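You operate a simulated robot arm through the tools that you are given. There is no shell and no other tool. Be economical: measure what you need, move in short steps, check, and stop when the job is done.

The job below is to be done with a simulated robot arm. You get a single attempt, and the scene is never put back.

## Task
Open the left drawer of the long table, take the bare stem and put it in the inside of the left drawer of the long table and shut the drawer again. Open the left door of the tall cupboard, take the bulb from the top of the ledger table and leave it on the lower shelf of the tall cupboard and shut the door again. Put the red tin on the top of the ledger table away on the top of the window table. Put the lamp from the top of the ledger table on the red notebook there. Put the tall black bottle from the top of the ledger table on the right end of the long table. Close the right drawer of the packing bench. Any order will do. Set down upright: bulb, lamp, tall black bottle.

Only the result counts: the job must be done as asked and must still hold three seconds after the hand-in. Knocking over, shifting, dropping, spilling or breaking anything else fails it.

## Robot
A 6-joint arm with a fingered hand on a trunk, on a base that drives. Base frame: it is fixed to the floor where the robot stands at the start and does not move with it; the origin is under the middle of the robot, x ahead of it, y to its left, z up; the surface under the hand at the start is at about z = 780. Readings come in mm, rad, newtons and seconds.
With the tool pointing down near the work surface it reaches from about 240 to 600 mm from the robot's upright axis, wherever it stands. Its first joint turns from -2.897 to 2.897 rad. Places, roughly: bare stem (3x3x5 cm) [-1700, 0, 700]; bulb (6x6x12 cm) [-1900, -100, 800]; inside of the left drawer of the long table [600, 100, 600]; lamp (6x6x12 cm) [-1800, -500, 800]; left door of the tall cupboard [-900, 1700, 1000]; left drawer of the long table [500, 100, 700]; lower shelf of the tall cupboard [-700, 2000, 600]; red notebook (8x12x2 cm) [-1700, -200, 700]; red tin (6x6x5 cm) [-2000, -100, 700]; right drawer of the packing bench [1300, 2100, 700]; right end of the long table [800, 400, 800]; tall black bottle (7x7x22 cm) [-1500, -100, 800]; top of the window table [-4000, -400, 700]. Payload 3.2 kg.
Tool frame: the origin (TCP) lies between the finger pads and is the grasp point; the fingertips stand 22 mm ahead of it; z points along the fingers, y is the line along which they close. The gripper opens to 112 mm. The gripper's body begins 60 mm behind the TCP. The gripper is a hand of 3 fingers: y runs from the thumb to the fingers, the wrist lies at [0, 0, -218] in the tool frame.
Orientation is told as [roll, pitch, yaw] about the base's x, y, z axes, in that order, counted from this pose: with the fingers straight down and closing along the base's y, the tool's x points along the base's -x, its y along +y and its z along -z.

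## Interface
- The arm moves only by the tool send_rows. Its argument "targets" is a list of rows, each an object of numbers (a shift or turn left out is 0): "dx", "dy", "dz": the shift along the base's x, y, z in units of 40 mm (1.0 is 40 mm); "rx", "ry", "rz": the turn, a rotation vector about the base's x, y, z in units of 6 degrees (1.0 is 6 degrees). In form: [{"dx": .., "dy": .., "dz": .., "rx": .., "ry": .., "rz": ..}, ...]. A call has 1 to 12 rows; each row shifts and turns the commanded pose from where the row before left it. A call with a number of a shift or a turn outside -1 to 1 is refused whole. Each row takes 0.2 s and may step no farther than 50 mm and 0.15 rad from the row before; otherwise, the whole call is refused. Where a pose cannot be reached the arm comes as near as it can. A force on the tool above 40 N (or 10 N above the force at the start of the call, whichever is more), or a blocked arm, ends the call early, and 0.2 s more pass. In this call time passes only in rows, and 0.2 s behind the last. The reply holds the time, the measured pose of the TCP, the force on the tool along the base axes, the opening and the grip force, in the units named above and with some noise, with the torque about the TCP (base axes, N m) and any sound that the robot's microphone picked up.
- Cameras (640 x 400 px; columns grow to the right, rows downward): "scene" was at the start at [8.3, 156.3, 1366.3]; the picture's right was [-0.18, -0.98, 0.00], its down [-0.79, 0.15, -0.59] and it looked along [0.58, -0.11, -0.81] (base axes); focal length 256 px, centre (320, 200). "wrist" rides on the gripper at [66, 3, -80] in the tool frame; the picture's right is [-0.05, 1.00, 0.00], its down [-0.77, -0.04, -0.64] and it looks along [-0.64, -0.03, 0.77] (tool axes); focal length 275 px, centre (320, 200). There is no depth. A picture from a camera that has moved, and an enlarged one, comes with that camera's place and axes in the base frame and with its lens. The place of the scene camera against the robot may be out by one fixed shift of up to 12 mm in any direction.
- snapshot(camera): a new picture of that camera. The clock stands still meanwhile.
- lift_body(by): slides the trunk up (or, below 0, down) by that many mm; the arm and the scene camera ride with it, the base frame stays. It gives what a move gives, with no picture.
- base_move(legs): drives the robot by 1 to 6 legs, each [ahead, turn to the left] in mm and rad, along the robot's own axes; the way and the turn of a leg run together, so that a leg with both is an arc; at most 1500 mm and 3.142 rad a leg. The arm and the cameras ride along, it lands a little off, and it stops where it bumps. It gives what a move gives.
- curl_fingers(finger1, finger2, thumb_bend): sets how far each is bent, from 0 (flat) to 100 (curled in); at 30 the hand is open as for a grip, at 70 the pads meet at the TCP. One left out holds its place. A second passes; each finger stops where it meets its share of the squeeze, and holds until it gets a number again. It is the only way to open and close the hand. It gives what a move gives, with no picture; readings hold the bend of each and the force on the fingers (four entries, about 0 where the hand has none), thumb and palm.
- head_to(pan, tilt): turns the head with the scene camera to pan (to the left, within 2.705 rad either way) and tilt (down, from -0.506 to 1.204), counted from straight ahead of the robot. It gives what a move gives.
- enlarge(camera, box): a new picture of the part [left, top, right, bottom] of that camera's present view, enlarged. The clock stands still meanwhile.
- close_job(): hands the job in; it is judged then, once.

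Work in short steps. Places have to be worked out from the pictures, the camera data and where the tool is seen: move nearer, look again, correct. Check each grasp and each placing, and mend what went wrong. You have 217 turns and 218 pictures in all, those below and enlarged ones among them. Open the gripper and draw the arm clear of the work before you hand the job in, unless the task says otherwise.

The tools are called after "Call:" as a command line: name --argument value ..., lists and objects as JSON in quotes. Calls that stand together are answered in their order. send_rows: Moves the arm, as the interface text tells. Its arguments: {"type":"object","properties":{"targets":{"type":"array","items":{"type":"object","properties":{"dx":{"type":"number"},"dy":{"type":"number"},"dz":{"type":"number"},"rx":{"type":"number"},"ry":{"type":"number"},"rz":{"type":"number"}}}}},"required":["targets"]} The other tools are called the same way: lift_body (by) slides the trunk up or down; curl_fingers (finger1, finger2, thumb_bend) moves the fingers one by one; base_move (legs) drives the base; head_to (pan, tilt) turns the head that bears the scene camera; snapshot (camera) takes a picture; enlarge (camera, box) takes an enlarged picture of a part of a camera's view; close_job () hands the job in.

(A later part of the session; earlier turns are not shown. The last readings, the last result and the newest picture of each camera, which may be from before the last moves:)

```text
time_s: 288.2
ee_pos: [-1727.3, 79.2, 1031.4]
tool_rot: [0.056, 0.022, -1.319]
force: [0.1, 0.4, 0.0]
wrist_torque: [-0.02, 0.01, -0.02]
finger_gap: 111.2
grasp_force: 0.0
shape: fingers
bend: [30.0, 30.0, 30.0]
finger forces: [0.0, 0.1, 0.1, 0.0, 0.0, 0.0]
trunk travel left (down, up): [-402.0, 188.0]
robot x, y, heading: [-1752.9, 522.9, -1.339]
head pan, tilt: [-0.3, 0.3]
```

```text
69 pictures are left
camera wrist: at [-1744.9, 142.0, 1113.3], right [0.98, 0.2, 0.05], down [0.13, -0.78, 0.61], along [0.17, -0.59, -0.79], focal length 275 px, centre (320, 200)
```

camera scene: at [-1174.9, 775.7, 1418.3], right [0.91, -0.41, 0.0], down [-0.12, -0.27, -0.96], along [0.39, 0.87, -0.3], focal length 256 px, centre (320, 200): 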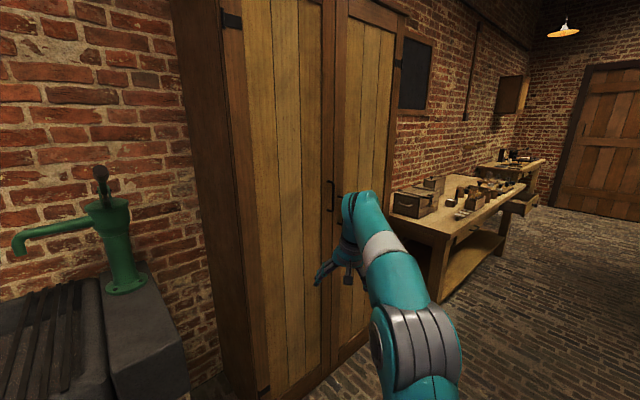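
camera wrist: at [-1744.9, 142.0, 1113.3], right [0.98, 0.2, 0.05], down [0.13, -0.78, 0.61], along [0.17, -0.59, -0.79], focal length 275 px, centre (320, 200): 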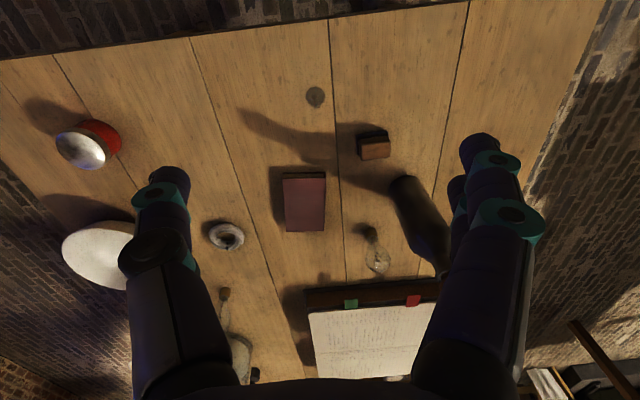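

Clear view: the bare stem stands at about [-1705, 30]. I half-close the fingers, level the hand and go over it, down to z≈830.

Call:
curl_fingers --finger1 46 --finger2 46 --thumb_bend 46

Call:
send_rows --targets '[{"rx": -0.33, "ry": 0.47, "dx": 0.55, "dy": -0.6}, {"dy": -0.62}, {"dz": -1}, {"dz": -1}, {"dz": -1}, {"dz": -1}, {"dz": -1}]'

Call:
snapshot --camera "wrist"

```text
time_s: 289.2
ee_pos: [-1728.0, 79.1, 1031.0]
tool_rot: [0.058, 0.023, -1.319]
force: [-0.7, 1.0, -0.2]
wrist_torque: [0.0, -0.03, -0.01]
finger_gap: 67.3
grasp_force: 0.1
shape: fingers
bend: [46.0, 46.0, 46.0]
finger forces: [0.0, 0.1, 0.0, 0.0, 0.0, 0.0]
trunk travel left (down, up): [-402.0, 188.0]
robot x, y, heading: [-1753.6, 523.1, -1.339]
head pan, tilt: [-0.3, 0.3]
```

```text
time_s: 290.8
ee_pos: [-1705.0, 33.3, 826.9]
tool_rot: [0.0, 0.003, -1.319]
force: [0.7, 0.4, 1.2]
wrist_torque: [-0.01, 0.0, 0.0]
finger_gap: 67.1
grasp_force: 0.2
shape: fingers
bend: [46.0, 46.0, 46.0]
finger forces: [0.0, 0.0, 0.0, 0.1, 0.0, 0.0]
trunk travel left (down, up): [-402.0, 188.0]
robot x, y, heading: [-1753.1, 524.2, -1.338]
head pan, tilt: [-0.3, 0.3]
```

```text
68 pictures are left
camera wrist: at [-1718.8, 98.7, 906.8], right [0.98, 0.2, 0.0], down [0.16, -0.76, 0.64], along [0.13, -0.62, -0.77], focal length 275 px, centre (320, 200)
```

wrist: 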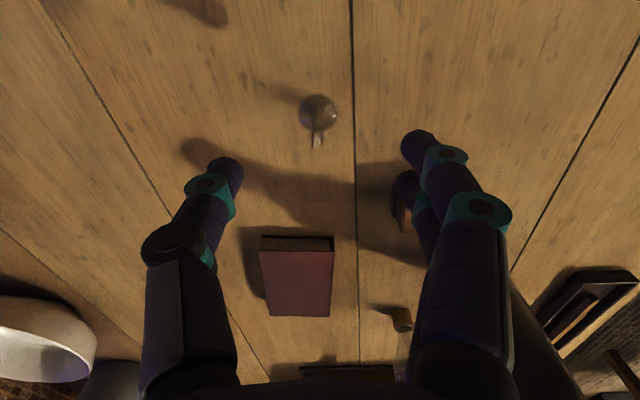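

The stem is right under the hand. I lower to z≈755 and close.

Call:
send_rows --targets '[{"dz": -0.9, "dy": -0.08}, {"dz": -0.85}]'

Call:
snapshot --camera "wrist"

Call:
curl_fingers --finger1 70 --finger2 70 --thumb_bend 70

Call:
snapshot --camera "wrist"

```text
time_s: 291.4
ee_pos: [-1705.7, 28.5, 759.0]
tool_rot: [0.0, 0.001, -1.318]
force: [1.5, -0.5, 0.9]
wrist_torque: [0.02, 0.01, 0.0]
finger_gap: 67.1
grasp_force: 0.1
shape: fingers
bend: [46.0, 46.0, 46.0]
finger forces: [0.1, 0.1, 0.0, 0.0, 0.0, 0.0]
trunk travel left (down, up): [-402.0, 188.0]
robot x, y, heading: [-1755.5, 522.2, -1.337]
head pan, tilt: [-0.3, 0.3]
```

```text
67 pictures are left
camera wrist: at [-1719.7, 93.0, 839.0], right [0.98, 0.2, 0.0], down [0.16, -0.76, 0.63], along [0.13, -0.62, -0.77], focal length 275 px, centre (320, 200)
```

wrist: 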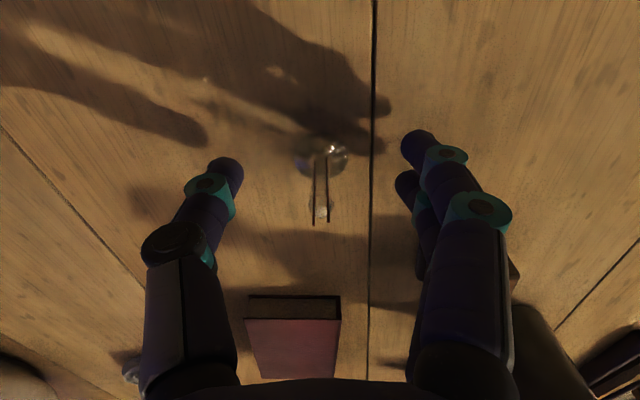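

```text
time_s: 292.4
ee_pos: [-1705.7, 28.0, 759.0]
tool_rot: [0.0, 0.002, -1.319]
force: [-0.6, -0.7, 0.0]
wrist_torque: [0.02, -0.03, 0.03]
finger_gap: 4.0
grasp_force: 1.4
shape: fingers
bend: [70.0, 68.0, 69.0]
finger forces: [0.1, 1.3, 0.0, 0.0, 1.2, 0.0]
trunk travel left (down, up): [-402.0, 188.0]
robot x, y, heading: [-1752.9, 522.7, -1.332]
head pan, tilt: [-0.3, 0.3]
```

```text
66 pictures are left
camera wrist: at [-1719.7, 93.1, 839.4], right [0.98, 0.2, 0.0], down [0.16, -0.76, 0.63], along [0.13, -0.62, -0.77], focal length 275 px, centre (320, 200)
```

wrist: 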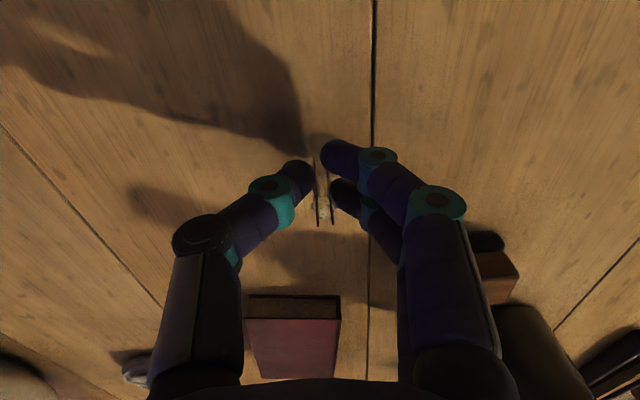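

The thin stem is between the fingers, lightly held. I tighten and lift.

Call:
curl_fingers --finger1 78 --finger2 78 --thumb_bend 78

Call:
send_rows --targets '[{"dz": 1}, {"dz": 1}, {"dz": 1}]'

Call:
snapshot --camera "wrist"

```text
time_s: 293.4
ee_pos: [-1706.4, 27.3, 758.7]
tool_rot: [-0.001, 0.001, -1.32]
force: [0.1, -0.2, -0.2]
wrist_torque: [0.0, -0.01, 0.04]
finger_gap: 0.0
grasp_force: 8.2
shape: fingers
bend: [76.0, 70.0, 73.0]
finger forces: [0.0, 7.2, 0.0, 0.0, 9.5, 0.0]
trunk travel left (down, up): [-402.0, 188.0]
robot x, y, heading: [-1754.1, 522.1, -1.337]
head pan, tilt: [-0.3, 0.3]
```

```text
time_s: 294.2
ee_pos: [-1706.7, 27.7, 879.3]
tool_rot: [0.0, 0.002, -1.321]
force: [0.8, -0.2, -0.4]
wrist_torque: [0.01, 0.0, 0.04]
finger_gap: 0.0
grasp_force: 8.2
shape: fingers
bend: [76.0, 70.0, 73.0]
finger forces: [0.0, 7.2, 0.1, 0.0, 9.7, 0.0]
trunk travel left (down, up): [-402.0, 188.0]
robot x, y, heading: [-1754.4, 522.6, -1.338]
head pan, tilt: [-0.3, 0.3]
```

```text
65 pictures are left
camera wrist: at [-1720.0, 92.4, 960.7], right [0.98, 0.2, 0.0], down [0.16, -0.76, 0.63], along [0.13, -0.62, -0.77], focal length 275 px, centre (320, 200)
```

wrist: 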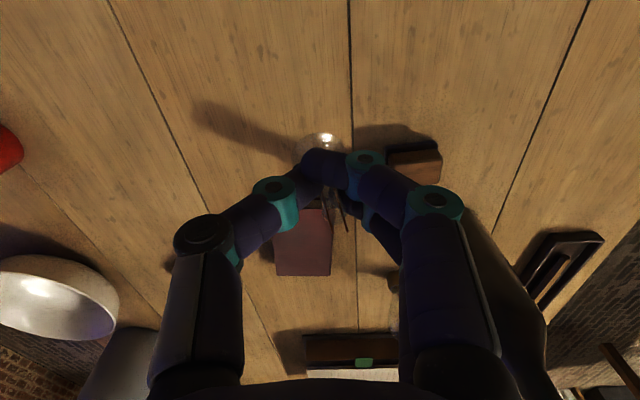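

The stem is held (8 N). I raise a bit and drive to the open drawer of the long table.

Call:
lift_body --by 80

Call:
base_move --legs '[[-60, 0], [0, 1.625], [900, 0], [0, -1.444], [1050, 0], [0, 1.444]]'

Call:
head_to --pan -0.1 --tilt 0.8

Call:
snapshot --camera "scene"

```text
time_s: 295.4
ee_pos: [-1707.5, 25.8, 960.1]
tool_rot: [-0.001, 0.003, -1.319]
force: [0.4, -0.9, -0.6]
wrist_torque: [0.0, -0.01, 0.01]
finger_gap: 0.0
grasp_force: 7.8
shape: fingers
bend: [76.0, 70.0, 73.0]
finger forces: [0.0, 7.2, 0.0, 0.0, 9.6, 0.1]
trunk travel left (down, up): [-482.0, 108.0]
robot x, y, heading: [-1752.5, 524.0, -1.341]
head pan, tilt: [-0.3, 0.3]
```

```text
time_s: 316.8
ee_pos: [-19.5, -79.3, 959.5]
tool_rot: [0.0, 0.002, 0.263]
force: [-0.2, 0.1, -0.5]
wrist_torque: [0.0, 0.01, 0.0]
finger_gap: 0.0
grasp_force: 7.7
shape: fingers
bend: [76.0, 70.0, 73.0]
finger forces: [0.0, 6.3, 0.1, 0.1, 8.9, 0.0]
trunk travel left (down, up): [-482.0, 108.0]
robot x, y, heading: [-514.3, -134.8, 0.246]
head pan, tilt: [-0.3, 0.3]
```

```text
time_s: 317.7
ee_pos: [-19.2, -79.3, 960.3]
tool_rot: [0.002, 0.0, 0.263]
force: [0.1, -0.1, -0.8]
wrist_torque: [0.0, 0.0, -0.02]
finger_gap: 0.0
grasp_force: 7.2
shape: fingers
bend: [76.0, 70.0, 73.0]
finger forces: [0.1, 6.3, 0.0, 0.1, 8.9, 0.0]
trunk travel left (down, up): [-482.0, 108.0]
robot x, y, heading: [-515.2, -133.4, 0.248]
head pan, tilt: [-0.099, 0.799]
```

```text
64 pictures are left
camera scene: at [-538.1, 29.2, 1454.1], right [0.15, -0.99, 0.0], down [-0.71, -0.1, -0.7], along [0.69, 0.1, -0.72], focal length 256 px, centre (320, 200)
```

scene: 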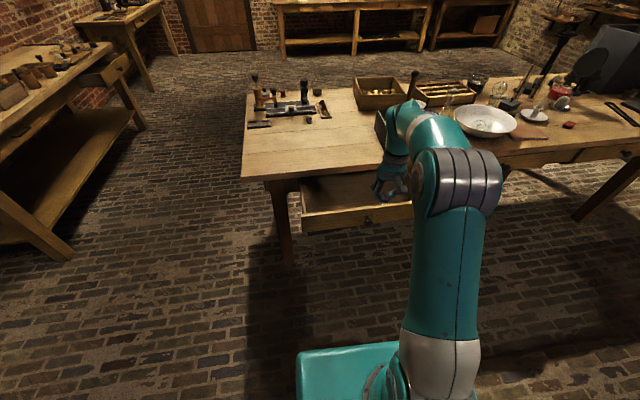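

The drawer is still open, knob at U≈108. I drive ahead so the hand comes over the opening.

Call:
base_move --legs '[[280, 0]]'

Call:
send_rows --targets '[{"dx": 0.1, "dy": -0.3, "dz": -1}, {"dz": -1}, {"dz": -1}]'

Call:
snapshot --camera "wrist"

```text
time_s: 319.6
ee_pos: [252.9, -10.8, 959.0]
tool_rot: [0.0, 0.0, 0.264]
force: [0.9, 0.1, -1.0]
wrist_torque: [0.0, -0.02, 0.0]
finger_gap: 0.1
grasp_force: 7.6
shape: fingers
bend: [76.0, 70.0, 73.0]
finger forces: [0.1, 6.5, 0.0, 0.0, 8.8, 0.1]
trunk travel left (down, up): [-482.0, 108.0]
robot x, y, heading: [-246.7, -64.4, 0.241]
head pan, tilt: [-0.099, 0.799]
```

```text
time_s: 320.4
ee_pos: [255.6, -23.6, 841.4]
tool_rot: [0.0, 0.002, 0.263]
force: [0.0, 0.9, -0.2]
wrist_torque: [0.01, 0.01, 0.01]
finger_gap: 0.1
grasp_force: 7.8
shape: fingers
bend: [76.0, 70.0, 73.0]
finger forces: [0.0, 6.4, 0.0, 0.1, 9.0, 0.0]
trunk travel left (down, up): [-482.0, 108.0]
robot x, y, heading: [-247.7, -63.8, 0.249]
head pan, tilt: [-0.099, 0.799]
```

```text
63 pictures are left
camera wrist: at [190.5, -37.4, 921.3], right [-0.22, 0.98, 0.0], down [0.75, 0.17, 0.63], along [0.62, 0.14, -0.77], focal length 275 px, centre (320, 200)
```

wrist: 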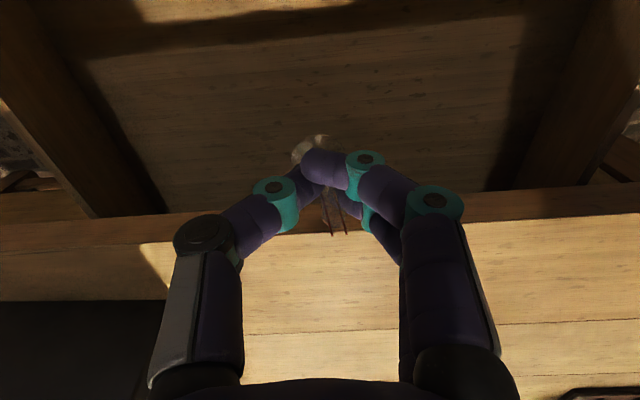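

The drawer floor is below; I shift 24 mm inward to the middle of the opening and lower in.

Call:
send_rows --targets '[{"dx": 0.58, "dy": 0.16}, {"dz": -1}, {"dz": -1}, {"dz": -1}]'

Call:
snapshot --camera "wrist"

```text
time_s: 321.4
ee_pos: [281.7, -17.1, 718.9]
tool_rot: [0.0, 0.001, 0.263]
force: [0.5, 0.6, -0.1]
wrist_torque: [0.0, -0.02, -0.04]
finger_gap: 0.0
grasp_force: 7.6
shape: fingers
bend: [76.0, 70.0, 73.0]
finger forces: [0.0, 6.4, 0.0, 0.0, 9.2, 0.1]
trunk travel left (down, up): [-482.0, 108.0]
robot x, y, heading: [-243.7, -61.4, 0.251]
head pan, tilt: [-0.099, 0.799]
```

```text
62 pictures are left
camera wrist: at [215.9, -30.6, 800.6], right [-0.21, 0.98, 0.0], down [0.75, 0.17, 0.63], along [0.62, 0.14, -0.77], focal length 275 px, centre (320, 200)
```

wrist: 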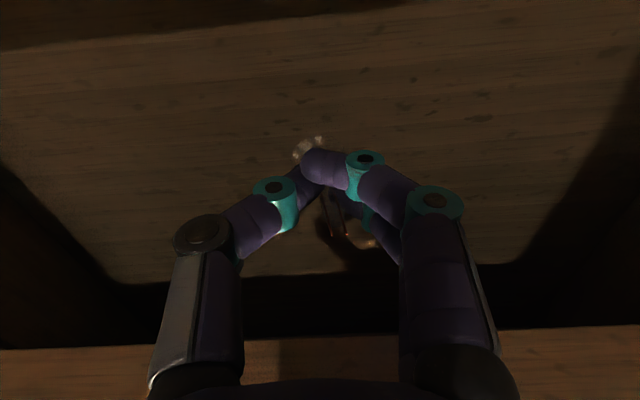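

Inside the drawer now. I lower on in small steps until the stem's foot touches.

Call:
send_rows --targets '[{"dz": -0.4}, {"dz": -0.3}]'

Call:
snapshot --camera "wrist"

```text
time_s: 322.1
ee_pos: [278.9, -17.4, 691.6]
tool_rot: [-0.001, 0.001, 0.263]
force: [0.3, 0.5, 0.1]
wrist_torque: [-0.02, -0.02, 0.03]
finger_gap: 0.0
grasp_force: 7.9
shape: fingers
bend: [76.0, 70.0, 73.0]
finger forces: [0.0, 6.4, 0.1, 0.0, 9.0, 0.1]
trunk travel left (down, up): [-482.0, 108.0]
robot x, y, heading: [-243.3, -65.7, 0.25]
head pan, tilt: [-0.099, 0.799]
```

```text
61 pictures are left
camera wrist: at [214.1, -30.9, 772.4], right [-0.22, 0.98, 0.0], down [0.76, 0.17, 0.63], along [0.62, 0.14, -0.77], focal length 275 px, centre (320, 200)
```

wrist: 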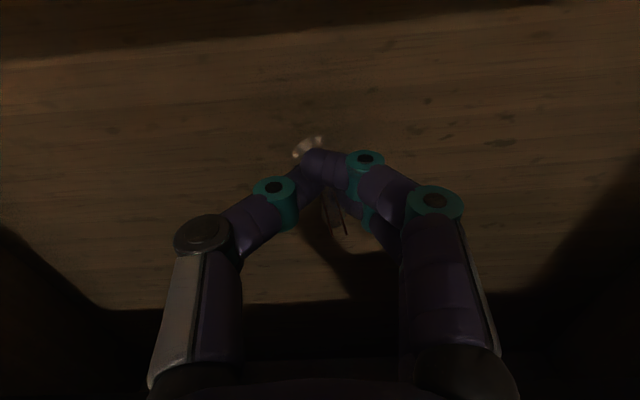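

Call:
send_rows --targets '[{"dz": -0.25}, {"dz": -0.25}]'

Call:
send_rows --targets '[{"dz": -0.2}]'

```text
time_s: 322.6
ee_pos: [279.5, -18.7, 672.1]
tool_rot: [0.0, 0.001, 0.262]
force: [-1.5, -2.1, 6.4]
wrist_torque: [0.0, -0.02, -0.02]
finger_gap: 0.0
grasp_force: 10.4
shape: fingers
bend: [77.0, 71.0, 74.0]
finger forces: [0.1, 7.1, 0.1, 0.0, 13.5, 0.0]
trunk travel left (down, up): [-482.0, 108.0]
robot x, y, heading: [-245.6, -63.9, 0.249]
head pan, tilt: [-0.099, 0.799]
```

```text
time_s: 323.1
ee_pos: [280.1, -18.7, 664.7]
tool_rot: [-0.001, -0.002, 0.264]
force: [-0.6, -4.9, 21.1]
wrist_torque: [0.05, -0.13, 0.01]
finger_gap: 0.0
grasp_force: 15.2
shape: fingers
bend: [77.0, 73.0, 75.0]
finger forces: [0.1, 11.6, 0.0, 0.0, 17.9, 0.0]
trunk travel left (down, up): [-482.0, 108.0]
robot x, y, heading: [-242.8, -61.5, 0.245]
head pan, tilt: [-0.099, 0.799]
```

Touching the drawer floor. I relieve the pressure, open the fingers and look.

Call:
send_rows --targets '[{"dz": 0.2}]'

Call:
curl_fingers --finger1 50 --finger2 50 --thumb_bend 50

Call:
send_rows --targets '[{"dz": 1}, {"dz": 1}, {"dz": 1}]'

Call:
snapshot --camera "wrist"

```text
time_s: 323.4
ee_pos: [278.2, -17.0, 670.5]
tool_rot: [0.001, 0.003, 0.264]
force: [0.7, 0.7, 0.4]
wrist_torque: [0.02, -0.01, -0.02]
finger_gap: 0.1
grasp_force: 8.7
shape: fingers
bend: [77.0, 71.0, 74.0]
finger forces: [0.1, 7.3, 0.0, 0.0, 10.1, 0.0]
trunk travel left (down, up): [-482.0, 108.0]
robot x, y, heading: [-244.0, -60.5, 0.254]
head pan, tilt: [-0.099, 0.799]
```

```text
time_s: 324.4
ee_pos: [279.5, -18.3, 671.3]
tool_rot: [0.001, 0.001, 0.262]
force: [0.3, -0.6, -0.2]
wrist_torque: [-0.01, -0.02, -0.01]
finger_gap: 54.4
grasp_force: 0.0
shape: fingers
bend: [50.0, 50.0, 50.0]
finger forces: [0.0, 0.0, 0.0, 0.0, 0.0, 0.1]
trunk travel left (down, up): [-482.0, 108.0]
robot x, y, heading: [-244.5, -64.7, 0.249]
head pan, tilt: [-0.099, 0.799]
```

```text
time_s: 325.2
ee_pos: [276.9, -13.6, 791.8]
tool_rot: [0.002, 0.006, 0.263]
force: [0.6, -1.2, 0.2]
wrist_torque: [0.03, -0.01, 0.03]
finger_gap: 54.6
grasp_force: 0.0
shape: fingers
bend: [50.0, 50.0, 50.0]
finger forces: [0.1, 0.1, 0.0, 0.0, 0.0, 0.0]
trunk travel left (down, up): [-482.0, 108.0]
robot x, y, heading: [-243.8, -65.3, 0.248]
head pan, tilt: [-0.099, 0.799]
```

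```text
60 pictures are left
camera wrist: at [213.0, -26.9, 872.4], right [-0.22, 0.98, 0.0], down [0.76, 0.17, 0.63], along [0.62, 0.14, -0.77], focal length 275 px, centre (320, 200)
```

wrist: 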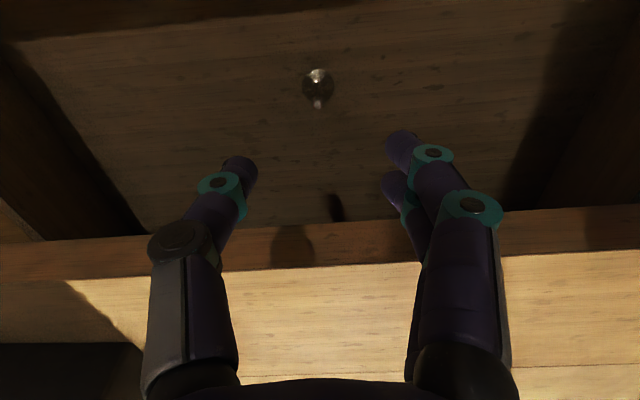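

The stem stands in the drawer. Now I make a fist, rise, back off, come down in front of the knob with the hand tilted forward, to push the drawer shut.

Call:
send_rows --targets '[{"dz": 1}, {"dz": 0.5}]'

Call:
base_move --legs '[[-240, 0]]'

Call:
curl_fingers --finger1 74 --finger2 74 --thumb_bend 74

Call:
send_rows --targets '[{"dz": -1, "rx": 0.27, "ry": -0.96}, {"dz": -1, "rx": 0.27, "ry": -0.96}, {"dz": -1, "rx": 0.27, "ry": -0.96}, {"dz": -1, "rx": 0.27, "ry": -0.96, "dx": 0.06, "dy": -0.25}, {"dz": -0.6}]'

Call:
snapshot --camera "scene"

```text
time_s: 325.9
ee_pos: [279.6, -15.8, 852.3]
tool_rot: [0.0, 0.002, 0.265]
force: [-0.3, 0.2, 0.2]
wrist_torque: [0.0, 0.02, 0.01]
finger_gap: 54.2
grasp_force: 0.2
shape: fingers
bend: [50.0, 50.0, 50.0]
finger forces: [0.0, 0.0, 0.1, 0.0, 0.0, 0.0]
trunk travel left (down, up): [-482.0, 108.0]
robot x, y, heading: [-243.8, -61.5, 0.25]
head pan, tilt: [-0.099, 0.799]
```

```text
time_s: 327.6
ee_pos: [46.8, -75.0, 851.8]
tool_rot: [-0.001, 0.002, 0.262]
force: [0.4, -1.0, -0.5]
wrist_torque: [0.0, 0.01, -0.01]
finger_gap: 54.6
grasp_force: 0.0
shape: fingers
bend: [50.0, 50.0, 50.0]
finger forces: [0.1, 0.0, 0.1, 0.1, 0.0, 0.1]
trunk travel left (down, up): [-482.0, 108.0]
robot x, y, heading: [-478.5, -120.8, 0.243]
head pan, tilt: [-0.099, 0.799]
```

```text
time_s: 328.6
ee_pos: [46.7, -74.5, 851.9]
tool_rot: [0.0, 0.002, 0.264]
force: [-0.6, -0.6, 0.4]
wrist_torque: [0.01, 0.03, -0.02]
finger_gap: 0.1
grasp_force: 0.1
shape: fingers
bend: [73.0, 73.0, 73.0]
finger forces: [0.0, 0.0, 0.0, 0.0, 0.0, 0.1]
trunk travel left (down, up): [-482.0, 108.0]
robot x, y, heading: [-480.0, -122.0, 0.243]
head pan, tilt: [-0.099, 0.799]
```

```text
time_s: 329.8
ee_pos: [84.3, -79.7, 683.2]
tool_rot: [0.003, -0.408, 0.258]
force: [-0.4, 0.8, 0.4]
wrist_torque: [-0.02, 0.02, 0.02]
finger_gap: 0.1
grasp_force: 0.1
shape: fingers
bend: [73.0, 73.0, 73.0]
finger forces: [0.1, 0.1, 0.0, 0.1, 0.1, 0.0]
out of reach, approached as far as the arm can: row 4, 5
trunk travel left (down, up): [-482.0, 108.0]
robot x, y, heading: [-479.0, -126.4, 0.246]
head pan, tilt: [-0.099, 0.799]
```

```text
59 pictures are left
camera scene: at [-498.7, 39.2, 1454.1], right [0.14, -0.99, 0.0], down [-0.71, -0.1, -0.7], along [0.69, 0.1, -0.72], focal length 256 px, centre (320, 200)
```

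scene: 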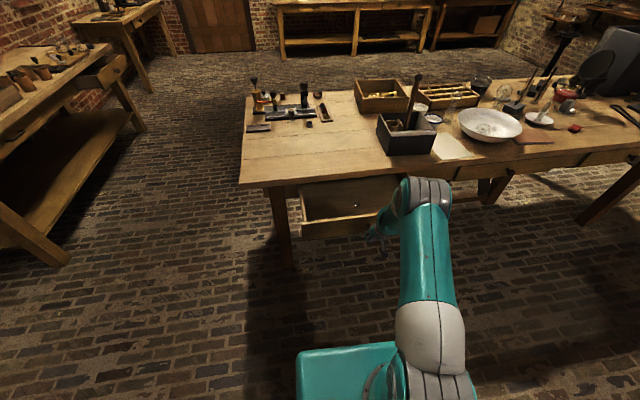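

The fist is in front of the knob. I lower 10 mm and push forward.

Call:
lift_body --by -10

Call:
base_move --legs '[[170, 0.01]]'

Call:
base_move --legs '[[110, 0]]'

Call:
snapshot --camera "scene"

```text
time_s: 330.4
ee_pos: [84.5, -80.0, 673.7]
tool_rot: [0.005, -0.407, 0.261]
force: [0.6, 0.3, -0.6]
wrist_torque: [0.01, -0.04, 0.04]
finger_gap: 0.0
grasp_force: 0.0
shape: fingers
bend: [73.0, 73.0, 73.0]
finger forces: [0.0, 0.1, 0.1, 0.1, 0.0, 0.0]
trunk travel left (down, up): [-472.0, 118.0]
robot x, y, heading: [-474.5, -120.5, 0.247]
head pan, tilt: [-0.099, 0.799]
```

```text
time_s: 331.9
ee_pos: [251.2, -33.0, 672.5]
tool_rot: [0.005, -0.409, 0.269]
force: [-0.1, 0.7, -0.3]
wrist_torque: [-0.01, 0.0, -0.01]
finger_gap: 0.1
grasp_force: 0.1
shape: fingers
bend: [73.0, 74.0, 73.0]
finger forces: [0.0, 0.0, 0.0, 0.0, 0.1, 0.0]
trunk travel left (down, up): [-472.0, 118.0]
robot x, y, heading: [-307.5, -81.3, 0.251]
head pan, tilt: [-0.099, 0.799]
```

```text
time_s: 333.0
ee_pos: [314.9, -13.9, 668.0]
tool_rot: [0.014, -0.391, 0.263]
force: [-3.0, -2.0, 1.7]
wrist_torque: [-0.04, 0.02, -0.01]
finger_gap: 0.2
grasp_force: 0.1
shape: fingers
bend: [73.0, 76.0, 72.0]
finger forces: [0.0, 0.0, 0.0, 0.0, 0.0, 0.1]
trunk travel left (down, up): [-472.0, 118.0]
robot x, y, heading: [-237.0, -64.2, 0.253]
head pan, tilt: [-0.099, 0.799]
stopped in leg 1: the force on the tool passed its limit at 74 N (the readings are from after the stop); the commanded pose is now the measured one
```

```text
58 pictures are left
camera scene: at [-262.5, 99.5, 1444.1], right [0.15, -0.99, 0.0], down [-0.71, -0.11, -0.7], along [0.69, 0.11, -0.72], focal length 256 px, centre (320, 200)
```

scene: 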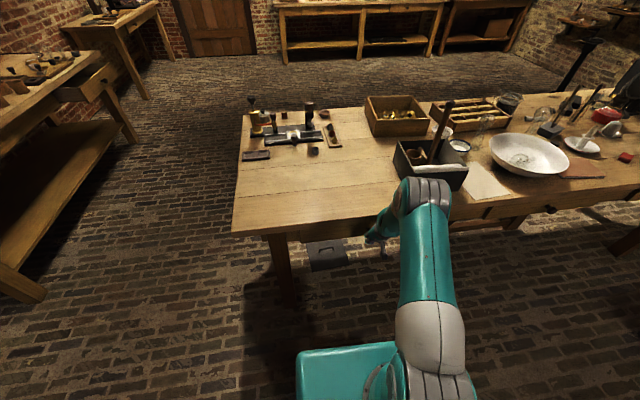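

Stopped at 74 N. I back off to check whether the drawer is fully shut.

Call:
base_move --legs '[[-350, 0]]'

Call:
enlarge --camera "scene" --box '[230, 130, 530, 260]'

```text
time_s: 335.2
ee_pos: [-19.8, -102.5, 668.4]
tool_rot: [0.013, -0.392, 0.261]
force: [0.5, -0.6, 0.5]
wrist_torque: [0.03, -0.01, 0.02]
finger_gap: 0.1
grasp_force: 0.0
shape: fingers
bend: [73.0, 75.0, 72.0]
finger forces: [0.0, 0.0, 0.0, 0.0, 0.0, 0.1]
trunk travel left (down, up): [-472.0, 118.0]
robot x, y, heading: [-574.1, -145.9, 0.252]
head pan, tilt: [-0.099, 0.799]
```

```text
2.13 times, centred on (380, 195) of scene
camera zoom: at [-598.3, 13.8, 1444.1], right [0.15, -0.99, 0.0], down [-0.71, -0.11, -0.7], along [0.69, 0.1, -0.72], focal length 546 px, centre (192, 211)
```

zoom: 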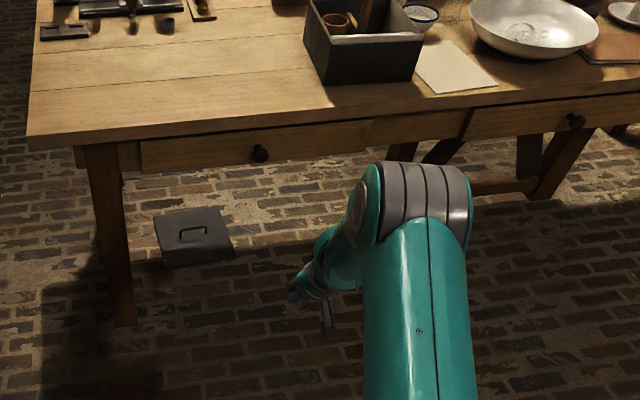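

It looks closed, in line with the right drawer; I enlarge the ends of the drawer front to make sure it's flush.

Call:
enlarge --camera "scene" --box '[265, 165, 465, 225]'

```text
3.20 times, centred on (365, 195) of scene
camera zoom: at [-598.3, 13.8, 1444.1], right [0.15, -0.99, 0.0], down [-0.71, -0.11, -0.7], along [0.69, 0.1, -0.72], focal length 820 px, centre (176, 216)
```

zoom: 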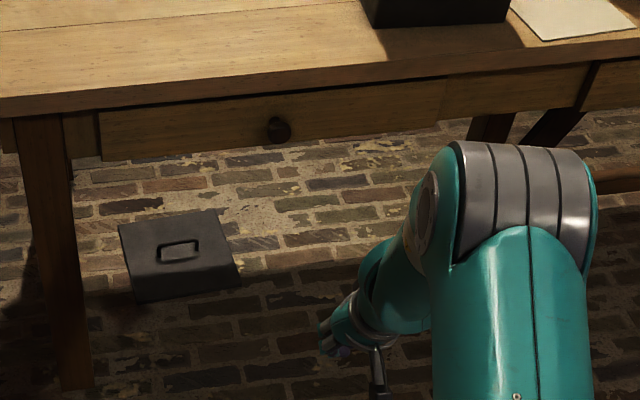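

The drawer is shut. Next the black bottle: I straighten the hand, raise it and drive round to the ledger table.

Call:
lift_body --by 100

Call:
send_rows --targets '[{"rx": -0.25, "ry": 0.93, "dz": 1}, {"rx": -0.25, "ry": 0.93, "dz": 1}, {"rx": -0.25, "ry": 0.93, "dz": 1}, {"rx": -0.25, "ry": 0.93, "dz": 1}, {"dz": 1}, {"dz": 1}, {"dz": 1}]'

Call:
curl_fingers --finger1 34 --finger2 34 --thumb_bend 34

Call:
base_move --legs '[[0, 1.607], [920, 0], [0, 1.571], [790, 0], [0, 1.571]]'

Call:
snapshot --camera "wrist"

```text
time_s: 336.6
ee_pos: [-20.5, -102.2, 768.6]
tool_rot: [0.013, -0.39, 0.261]
force: [-0.5, -0.7, -0.6]
wrist_torque: [0.01, -0.03, -0.01]
finger_gap: 0.1
grasp_force: 0.0
shape: fingers
bend: [73.0, 75.0, 72.0]
finger forces: [0.0, 0.0, 0.0, 0.1, 0.0, 0.0]
trunk travel left (down, up): [-572.0, 18.0]
robot x, y, heading: [-576.5, -146.2, 0.247]
head pan, tilt: [-0.099, 0.799]
```

```text
time_s: 338.1
ee_pos: [-20.2, -102.6, 1050.2]
tool_rot: [0.012, 0.012, 0.262]
force: [-0.3, -0.2, -0.3]
wrist_torque: [-0.02, -0.01, 0.01]
finger_gap: 0.0
grasp_force: 0.1
shape: fingers
bend: [73.0, 75.0, 72.0]
finger forces: [0.0, 0.0, 0.0, 0.0, 0.1, 0.1]
trunk travel left (down, up): [-572.0, 18.0]
robot x, y, heading: [-571.0, -149.6, 0.249]
head pan, tilt: [-0.099, 0.799]
```

```text
time_s: 339.1
ee_pos: [-19.9, -102.4, 1047.8]
tool_rot: [0.011, 0.013, 0.26]
force: [-0.4, -0.1, 0.6]
wrist_torque: [0.02, -0.04, -0.01]
finger_gap: 100.1
grasp_force: 0.1
shape: fingers
bend: [34.0, 34.0, 34.0]
finger forces: [0.0, 0.0, 0.1, 0.0, 0.1, 0.1]
trunk travel left (down, up): [-572.0, 18.0]
robot x, y, heading: [-578.9, -150.0, 0.252]
head pan, tilt: [-0.099, 0.799]
```

```text
time_s: 359.6
ee_pos: [-1499.7, -46.9, 1048.2]
tool_rot: [0.01, 0.013, -1.217]
force: [0.7, -0.3, 0.2]
wrist_torque: [0.04, -0.01, 0.0]
finger_gap: 100.1
grasp_force: 0.1
shape: fingers
bend: [34.0, 34.0, 34.0]
finger forces: [0.1, 0.0, 0.1, 0.0, 0.0, 0.0]
trunk travel left (down, up): [-572.0, 18.0]
robot x, y, heading: [-1597.4, 498.1, -1.235]
head pan, tilt: [-0.099, 0.799]
```

```text
55 pictures are left
camera wrist: at [-1519.5, 15.3, 1129.7], right [0.95, 0.3, 0.01], down [0.23, -0.75, 0.63], along [0.2, -0.59, -0.78], focal length 275 px, centre (320, 200)
```

wrist: 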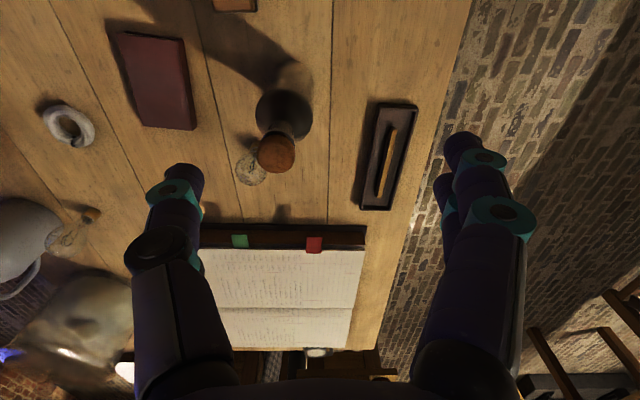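

Bottle axis at about [-1518, -88]. I drive 45 mm closer, shift over it and lower the open fingers round its neck.

Call:
base_move --legs '[[45, 0]]'

Call:
send_rows --targets '[{"dx": -0.8}, {"dz": -0.9}]'

Call:
snapshot --camera "wrist"

```text
time_s: 360.5
ee_pos: [-1483.5, -90.7, 1048.2]
tool_rot: [0.013, 0.012, -1.216]
force: [-0.4, 0.5, 0.1]
wrist_torque: [0.03, 0.0, 0.0]
finger_gap: 100.0
grasp_force: 0.0
shape: fingers
bend: [34.0, 34.0, 34.0]
finger forces: [0.0, 0.0, 0.1, 0.1, 0.0, 0.0]
trunk travel left (down, up): [-572.0, 18.0]
robot x, y, heading: [-1578.8, 455.5, -1.231]
head pan, tilt: [-0.099, 0.799]
```

```text
time_s: 361.1
ee_pos: [-1515.3, -90.2, 1012.4]
tool_rot: [0.013, 0.012, -1.216]
force: [0.8, -0.8, 0.3]
wrist_torque: [-0.03, 0.0, -0.02]
finger_gap: 100.2
grasp_force: 0.0
shape: fingers
bend: [34.0, 34.0, 34.0]
finger forces: [0.0, 0.0, 0.0, 0.0, 0.0, 0.1]
trunk travel left (down, up): [-572.0, 18.0]
robot x, y, heading: [-1579.5, 455.7, -1.231]
head pan, tilt: [-0.099, 0.799]
```

```text
54 pictures are left
camera wrist: at [-1536.1, -27.1, 1093.6], right [0.95, 0.3, 0.01], down [0.23, -0.75, 0.63], along [0.2, -0.59, -0.78], focal length 275 px, centre (320, 200)
```

wrist: 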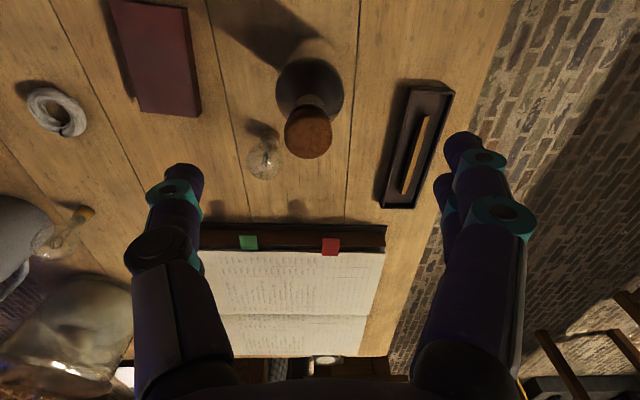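

Well centred. I lower to the neck and close.

Call:
send_rows --targets '[{"dx": -0.1, "dz": -0.9}, {"dz": -0.9}, {"dz": -0.85}]'

Call:
curl_fingers --finger1 76 --finger2 76 --thumb_bend 76

Call:
snapshot --camera "wrist"

```text
time_s: 361.9
ee_pos: [-1520.7, -88.1, 905.3]
tool_rot: [0.013, 0.011, -1.215]
force: [-0.1, -0.4, -0.3]
wrist_torque: [-0.01, 0.02, -0.01]
finger_gap: 100.3
grasp_force: 0.0
shape: fingers
bend: [34.0, 34.0, 34.0]
finger forces: [0.0, 0.1, 0.1, 0.0, 0.0, 0.0]
trunk travel left (down, up): [-572.0, 18.0]
robot x, y, heading: [-1579.8, 458.1, -1.228]
head pan, tilt: [-0.099, 0.799]
```

```text
time_s: 362.9
ee_pos: [-1520.4, -87.4, 906.8]
tool_rot: [0.012, 0.011, -1.218]
force: [0.9, 0.9, 0.3]
wrist_torque: [0.02, 0.01, 0.01]
finger_gap: 0.0
grasp_force: 0.1
shape: fingers
bend: [75.0, 75.0, 74.0]
finger forces: [0.0, 0.1, 0.1, 0.1, 0.0, 0.0]
trunk travel left (down, up): [-572.0, 18.0]
robot x, y, heading: [-1577.8, 457.8, -1.231]
head pan, tilt: [-0.099, 0.799]
```

```text
53 pictures are left
camera wrist: at [-1541.7, -25.4, 988.3], right [0.95, 0.3, 0.01], down [0.23, -0.75, 0.63], along [0.2, -0.59, -0.78], focal length 275 px, centre (320, 200)
```

wrist: 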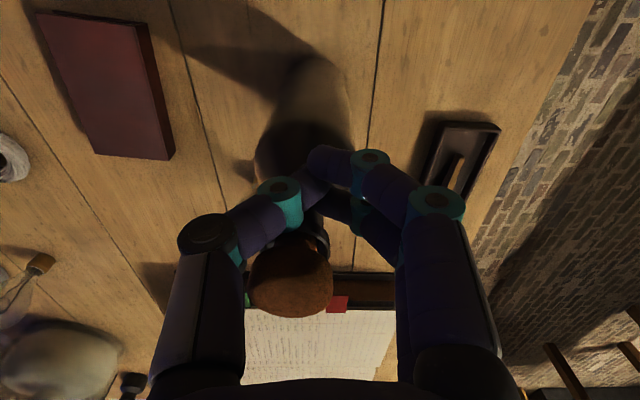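

The fingers closed on the near side of the neck. I reopen, reach 22 mm farther and look.

Call:
curl_fingers --finger1 36 --finger2 36 --thumb_bend 36

Call:
send_rows --targets '[{"dx": -0.02, "dy": -0.56}]'

Call:
snapshot --camera "wrist"

```text
time_s: 363.9
ee_pos: [-1520.6, -88.0, 906.5]
tool_rot: [0.014, 0.013, -1.216]
force: [-0.5, 0.1, 0.1]
wrist_torque: [0.0, 0.02, 0.03]
finger_gap: 94.4
grasp_force: 0.1
shape: fingers
bend: [36.0, 36.0, 36.0]
finger forces: [0.0, 0.0, 0.0, 0.0, 0.0, 0.0]
trunk travel left (down, up): [-572.0, 18.0]
robot x, y, heading: [-1580.0, 456.7, -1.232]
head pan, tilt: [-0.099, 0.799]
```

```text
time_s: 364.3
ee_pos: [-1519.0, -112.3, 905.0]
tool_rot: [0.014, 0.011, -1.216]
force: [0.1, -0.3, -0.1]
wrist_torque: [0.02, 0.0, 0.01]
finger_gap: 94.5
grasp_force: 0.2
shape: fingers
bend: [36.0, 36.0, 36.0]
finger forces: [0.1, 0.0, 0.1, 0.0, 0.1, 0.1]
trunk travel left (down, up): [-572.0, 18.0]
robot x, y, heading: [-1577.3, 458.1, -1.229]
head pan, tilt: [-0.099, 0.799]
```

```text
52 pictures are left
camera wrist: at [-1541.8, -48.8, 987.6], right [0.95, 0.3, 0.01], down [0.23, -0.75, 0.63], along [0.2, -0.59, -0.78], focal length 275 px, centre (320, 200)
```

wrist: 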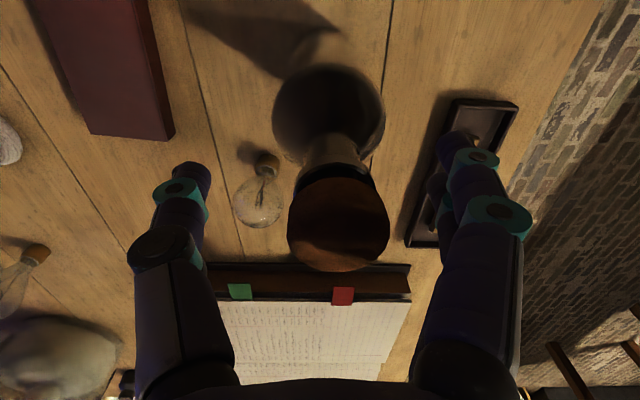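

Now the neck is between the pads (axis ≈[-1517, -107]). I close.

Call:
curl_fingers --finger1 74 --finger2 74 --thumb_bend 74

Call:
send_rows --targets '[{"dz": 0.5}]'

Call:
snapshot --camera "wrist"

```text
time_s: 365.3
ee_pos: [-1521.0, -112.1, 906.1]
tool_rot: [0.012, 0.012, -1.217]
force: [0.2, -0.3, 0.0]
wrist_torque: [0.02, 0.02, 0.02]
finger_gap: 20.8
grasp_force: 13.5
shape: fingers
bend: [68.0, 70.0, 66.0]
finger forces: [7.8, 6.2, 0.0, 0.0, 13.5, 0.1]
trunk travel left (down, up): [-572.0, 18.0]
robot x, y, heading: [-1583.5, 455.6, -1.232]
head pan, tilt: [-0.099, 0.799]
```

```text
time_s: 365.7
ee_pos: [-1520.7, -111.3, 926.0]
tool_rot: [0.013, 0.011, -1.216]
force: [0.3, -0.4, -3.0]
wrist_torque: [-0.04, 0.02, 0.03]
finger_gap: 20.8
grasp_force: 13.5
shape: fingers
bend: [68.0, 70.0, 66.0]
finger forces: [7.9, 6.2, 0.1, 0.0, 13.6, 0.0]
trunk travel left (down, up): [-572.0, 18.0]
robot x, y, heading: [-1579.5, 455.9, -1.23]
head pan, tilt: [-0.099, 0.799]
```

```text
51 pictures are left
camera wrist: at [-1542.2, -49.1, 1007.2], right [0.95, 0.3, 0.01], down [0.23, -0.75, 0.63], along [0.2, -0.59, -0.78], focal length 275 px, centre (320, 200)
```

wrist: 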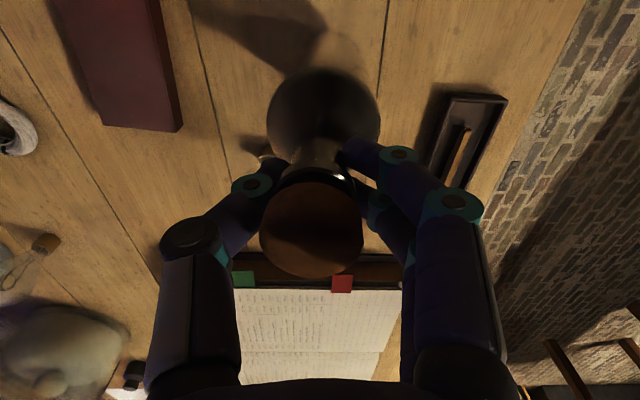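

Held (3 N weight). I tighten, lift, and drive with it to the left end of the long table.

Call:
curl_fingers --finger1 80 --finger2 80 --thumb_bend 80

Call:
send_rows --targets '[{"dz": 1}, {"dz": 1}, {"dz": 1}]'

Call:
base_move --legs '[[-110, 0], [0, 1.518], [1200, 0], [1190, 0], [0, -1.571]]'

Call:
head_to --pan 0.0 --tilt 0.85

Call:
snapshot --camera "scene"

Call:
snapshot --camera "wrist"

```text
time_s: 366.7
ee_pos: [-1521.2, -112.5, 926.7]
tool_rot: [0.014, 0.012, -1.218]
force: [-0.1, 0.2, -3.6]
wrist_torque: [0.04, -0.01, -0.01]
finger_gap: 19.9
grasp_force: 20.4
shape: fingers
bend: [69.0, 71.0, 66.0]
finger forces: [10.9, 10.1, 0.0, 0.1, 19.5, 0.0]
trunk travel left (down, up): [-572.0, 18.0]
robot x, y, heading: [-1581.1, 455.3, -1.233]
head pan, tilt: [-0.099, 0.799]
```

```text
time_s: 367.5
ee_pos: [-1520.4, -113.3, 1046.6]
tool_rot: [0.013, 0.012, -1.217]
force: [0.3, 0.3, -4.1]
wrist_torque: [-0.02, 0.02, 0.03]
finger_gap: 20.0
grasp_force: 20.5
shape: fingers
bend: [69.0, 71.0, 66.0]
finger forces: [11.2, 10.5, 0.1, 0.1, 19.4, 0.0]
trunk travel left (down, up): [-572.0, 18.0]
robot x, y, heading: [-1584.0, 454.3, -1.233]
head pan, tilt: [-0.099, 0.799]
```

```text
time_s: 387.5
ee_pos: [699.5, 611.5, 1045.9]
tool_rot: [0.011, 0.013, -1.299]
force: [-0.2, 0.1, -4.6]
wrist_torque: [-0.04, 0.03, 0.01]
finger_gap: 19.5
grasp_force: 19.8
shape: fingers
bend: [69.0, 72.0, 67.0]
finger forces: [9.6, 10.7, 0.0, 0.0, 18.7, 0.1]
trunk travel left (down, up): [-572.0, 18.0]
robot x, y, heading: [685.6, 1185.0, -1.318]
head pan, tilt: [-0.099, 0.799]
```

```text
time_s: 388.2
ee_pos: [700.1, 611.3, 1045.7]
tool_rot: [0.013, 0.012, -1.301]
force: [-0.1, 1.1, -3.9]
wrist_torque: [-0.01, 0.03, 0.04]
finger_gap: 19.6
grasp_force: 19.7
shape: fingers
bend: [69.0, 72.0, 67.0]
finger forces: [9.5, 10.7, 0.0, 0.0, 18.7, 0.1]
trunk travel left (down, up): [-572.0, 18.0]
robot x, y, heading: [690.2, 1186.4, -1.313]
head pan, tilt: [0.0, 0.85]
```

```text
50 pictures are left
camera scene: at [848.5, 1214.1, 1540.0], right [-0.97, -0.25, 0.0], down [-0.19, 0.73, -0.66], along [0.17, -0.64, -0.75], focal length 256 px, centre (320, 200)
```

scene: 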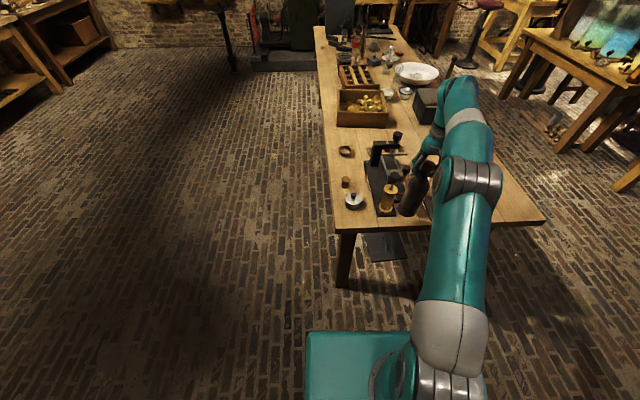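

```text
49 pictures are left
camera wrist: at [684.2, 676.1, 1127.5], right [0.98, 0.22, 0.01], down [0.17, -0.76, 0.63], along [0.15, -0.61, -0.78], focal length 275 px, centre (320, 200)
```

wrist: 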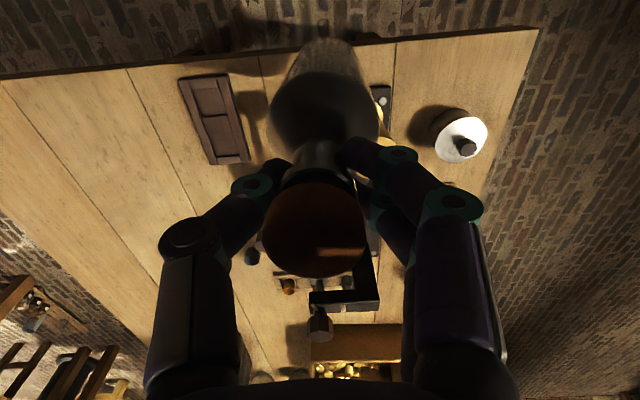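

The long table's end: the black device occupies U≈790–900; a free strip seems to lie between it and the small nut on the far side, near the given spot. I raise the bottle higher and enlarge the scene.

Call:
send_rows --targets '[{"dz": 1}, {"dz": 1}, {"dz": 1}]'

Call:
enlarge --camera "scene" --box '[310, 100, 470, 240]'

```text
time_s: 389.0
ee_pos: [725.5, 625.3, 1113.5]
tool_rot: [0.015, 0.001, -1.306]
force: [0.2, -0.3, -4.0]
wrist_torque: [-0.02, 0.1, 0.0]
finger_gap: 19.3
grasp_force: 21.2
shape: fingers
bend: [69.0, 72.0, 67.0]
finger forces: [11.0, 11.1, 0.0, 0.0, 20.0, 0.1]
out of reach, approached as far as the arm can: row 2, 3
trunk travel left (down, up): [-572.0, 18.0]
robot x, y, heading: [685.8, 1189.8, -1.309]
head pan, tilt: [0.0, 0.85]
```

```text
2.86 times, centred on (390, 170) of scene
camera zoom: at [849.9, 1214.7, 1539.9], right [-0.97, -0.25, 0.0], down [-0.19, 0.73, -0.66], along [0.17, -0.64, -0.75], focal length 732 px, centre (120, 286)
```

zoom: 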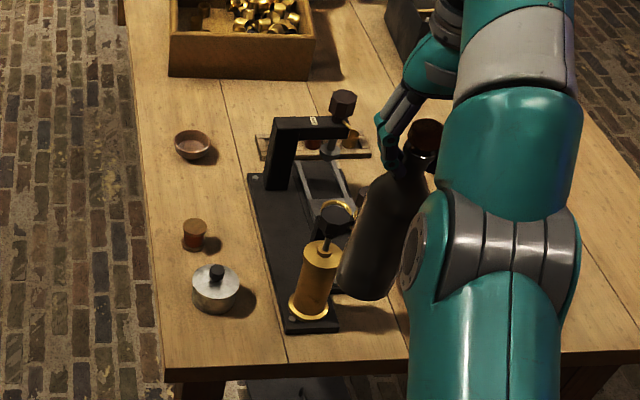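

Far-side free spot found: between the brown cup [U 1030, V 152] and the bowl [U 1009, V -58], beyond the device edge (U≈930): I choose U≈992, V≈58. I drive there with the bottle high.

Call:
base_move --legs '[[0, 0.367], [340, 0], [0, -0.341]]'

Call:
snapshot --camera "wrist"

Call:
snapshot --camera "scene"

```text
time_s: 393.4
ee_pos: [935.6, 350.0, 1113.8]
tool_rot: [0.017, 0.001, -1.28]
force: [-0.2, 0.9, -4.3]
wrist_torque: [-0.08, 0.02, 0.01]
finger_gap: 19.1
grasp_force: 20.6
shape: fingers
bend: [69.0, 72.0, 67.0]
finger forces: [10.8, 11.4, 0.0, 0.1, 19.7, 0.1]
trunk travel left (down, up): [-572.0, 18.0]
robot x, y, heading: [887.6, 914.1, -1.291]
head pan, tilt: [0.0, 0.85]
```

```text
47 pictures are left
camera wrist: at [917.9, 414.8, 1194.1], right [0.97, 0.24, 0.02], down [0.17, -0.75, 0.63], along [0.17, -0.61, -0.77], focal length 275 px, centre (320, 200)
```

wrist: 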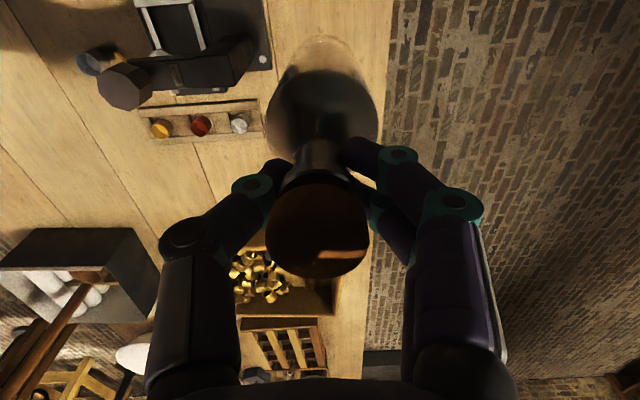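

```text
46 pictures are left
camera scene: at [1045.5, 942.7, 1540.1], right [-0.96, -0.28, 0.0], down [-0.21, 0.72, -0.66], along [0.18, -0.63, -0.75], focal length 256 px, centre (320, 200)
```

scene: 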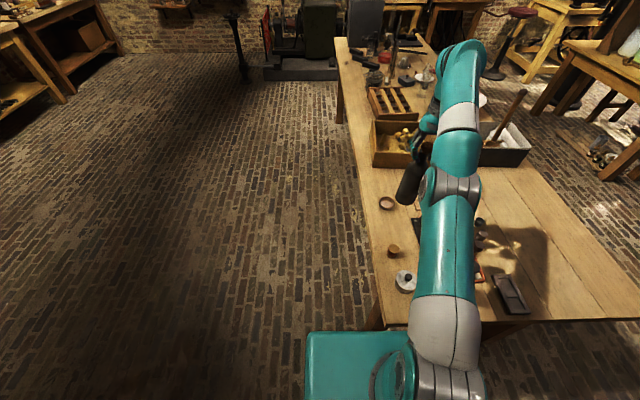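

The spot under the bottle is free: ~88 mm from the far table edge, ~35 mm clear of the device. I lower it.

Call:
send_rows --targets '[{"dz": -1}, {"dz": -1}, {"dz": -1}, {"dz": -0.5}]'

Call:
send_rows --targets '[{"dz": -0.2}]'

Call:
send_rows --targets '[{"dz": -0.15}]'

```text
time_s: 394.4
ee_pos: [935.5, 342.1, 1087.7]
tool_rot: [0.019, 0.002, -1.283]
force: [-0.2, -1.1, -3.8]
wrist_torque: [-0.03, -0.02, -0.02]
finger_gap: 19.3
grasp_force: 21.1
shape: fingers
bend: [69.0, 72.0, 67.0]
finger forces: [10.8, 11.6, 0.1, 0.0, 19.6, 0.0]
out of reach, approached as far as the arm can: row 1, 2, 3, 4
trunk travel left (down, up): [-572.0, 18.0]
robot x, y, heading: [883.4, 908.2, -1.286]
head pan, tilt: [0.0, 0.85]
```

```text
time_s: 394.8
ee_pos: [937.1, 336.9, 1080.3]
tool_rot: [0.019, 0.003, -1.28]
force: [-1.2, -0.3, -3.3]
wrist_torque: [0.0, 0.03, 0.01]
finger_gap: 19.6
grasp_force: 20.9
shape: fingers
bend: [69.0, 72.0, 67.0]
finger forces: [10.9, 11.4, 0.0, 0.0, 19.6, 0.0]
out of reach, approached as far as the arm can: row 1
trunk travel left (down, up): [-572.0, 18.0]
robot x, y, heading: [884.6, 912.4, -1.287]
head pan, tilt: [0.0, 0.85]
```

```text
time_s: 395.2
ee_pos: [936.0, 335.5, 1074.8]
tool_rot: [0.017, 0.003, -1.282]
force: [-0.5, 0.5, -4.1]
wrist_torque: [0.02, 0.02, 0.0]
finger_gap: 19.1
grasp_force: 21.0
shape: fingers
bend: [69.0, 72.0, 67.0]
finger forces: [10.9, 11.5, 0.0, 0.0, 19.6, 0.1]
trunk travel left (down, up): [-572.0, 18.0]
robot x, y, heading: [885.5, 911.1, -1.29]
head pan, tilt: [0.0, 0.85]
```

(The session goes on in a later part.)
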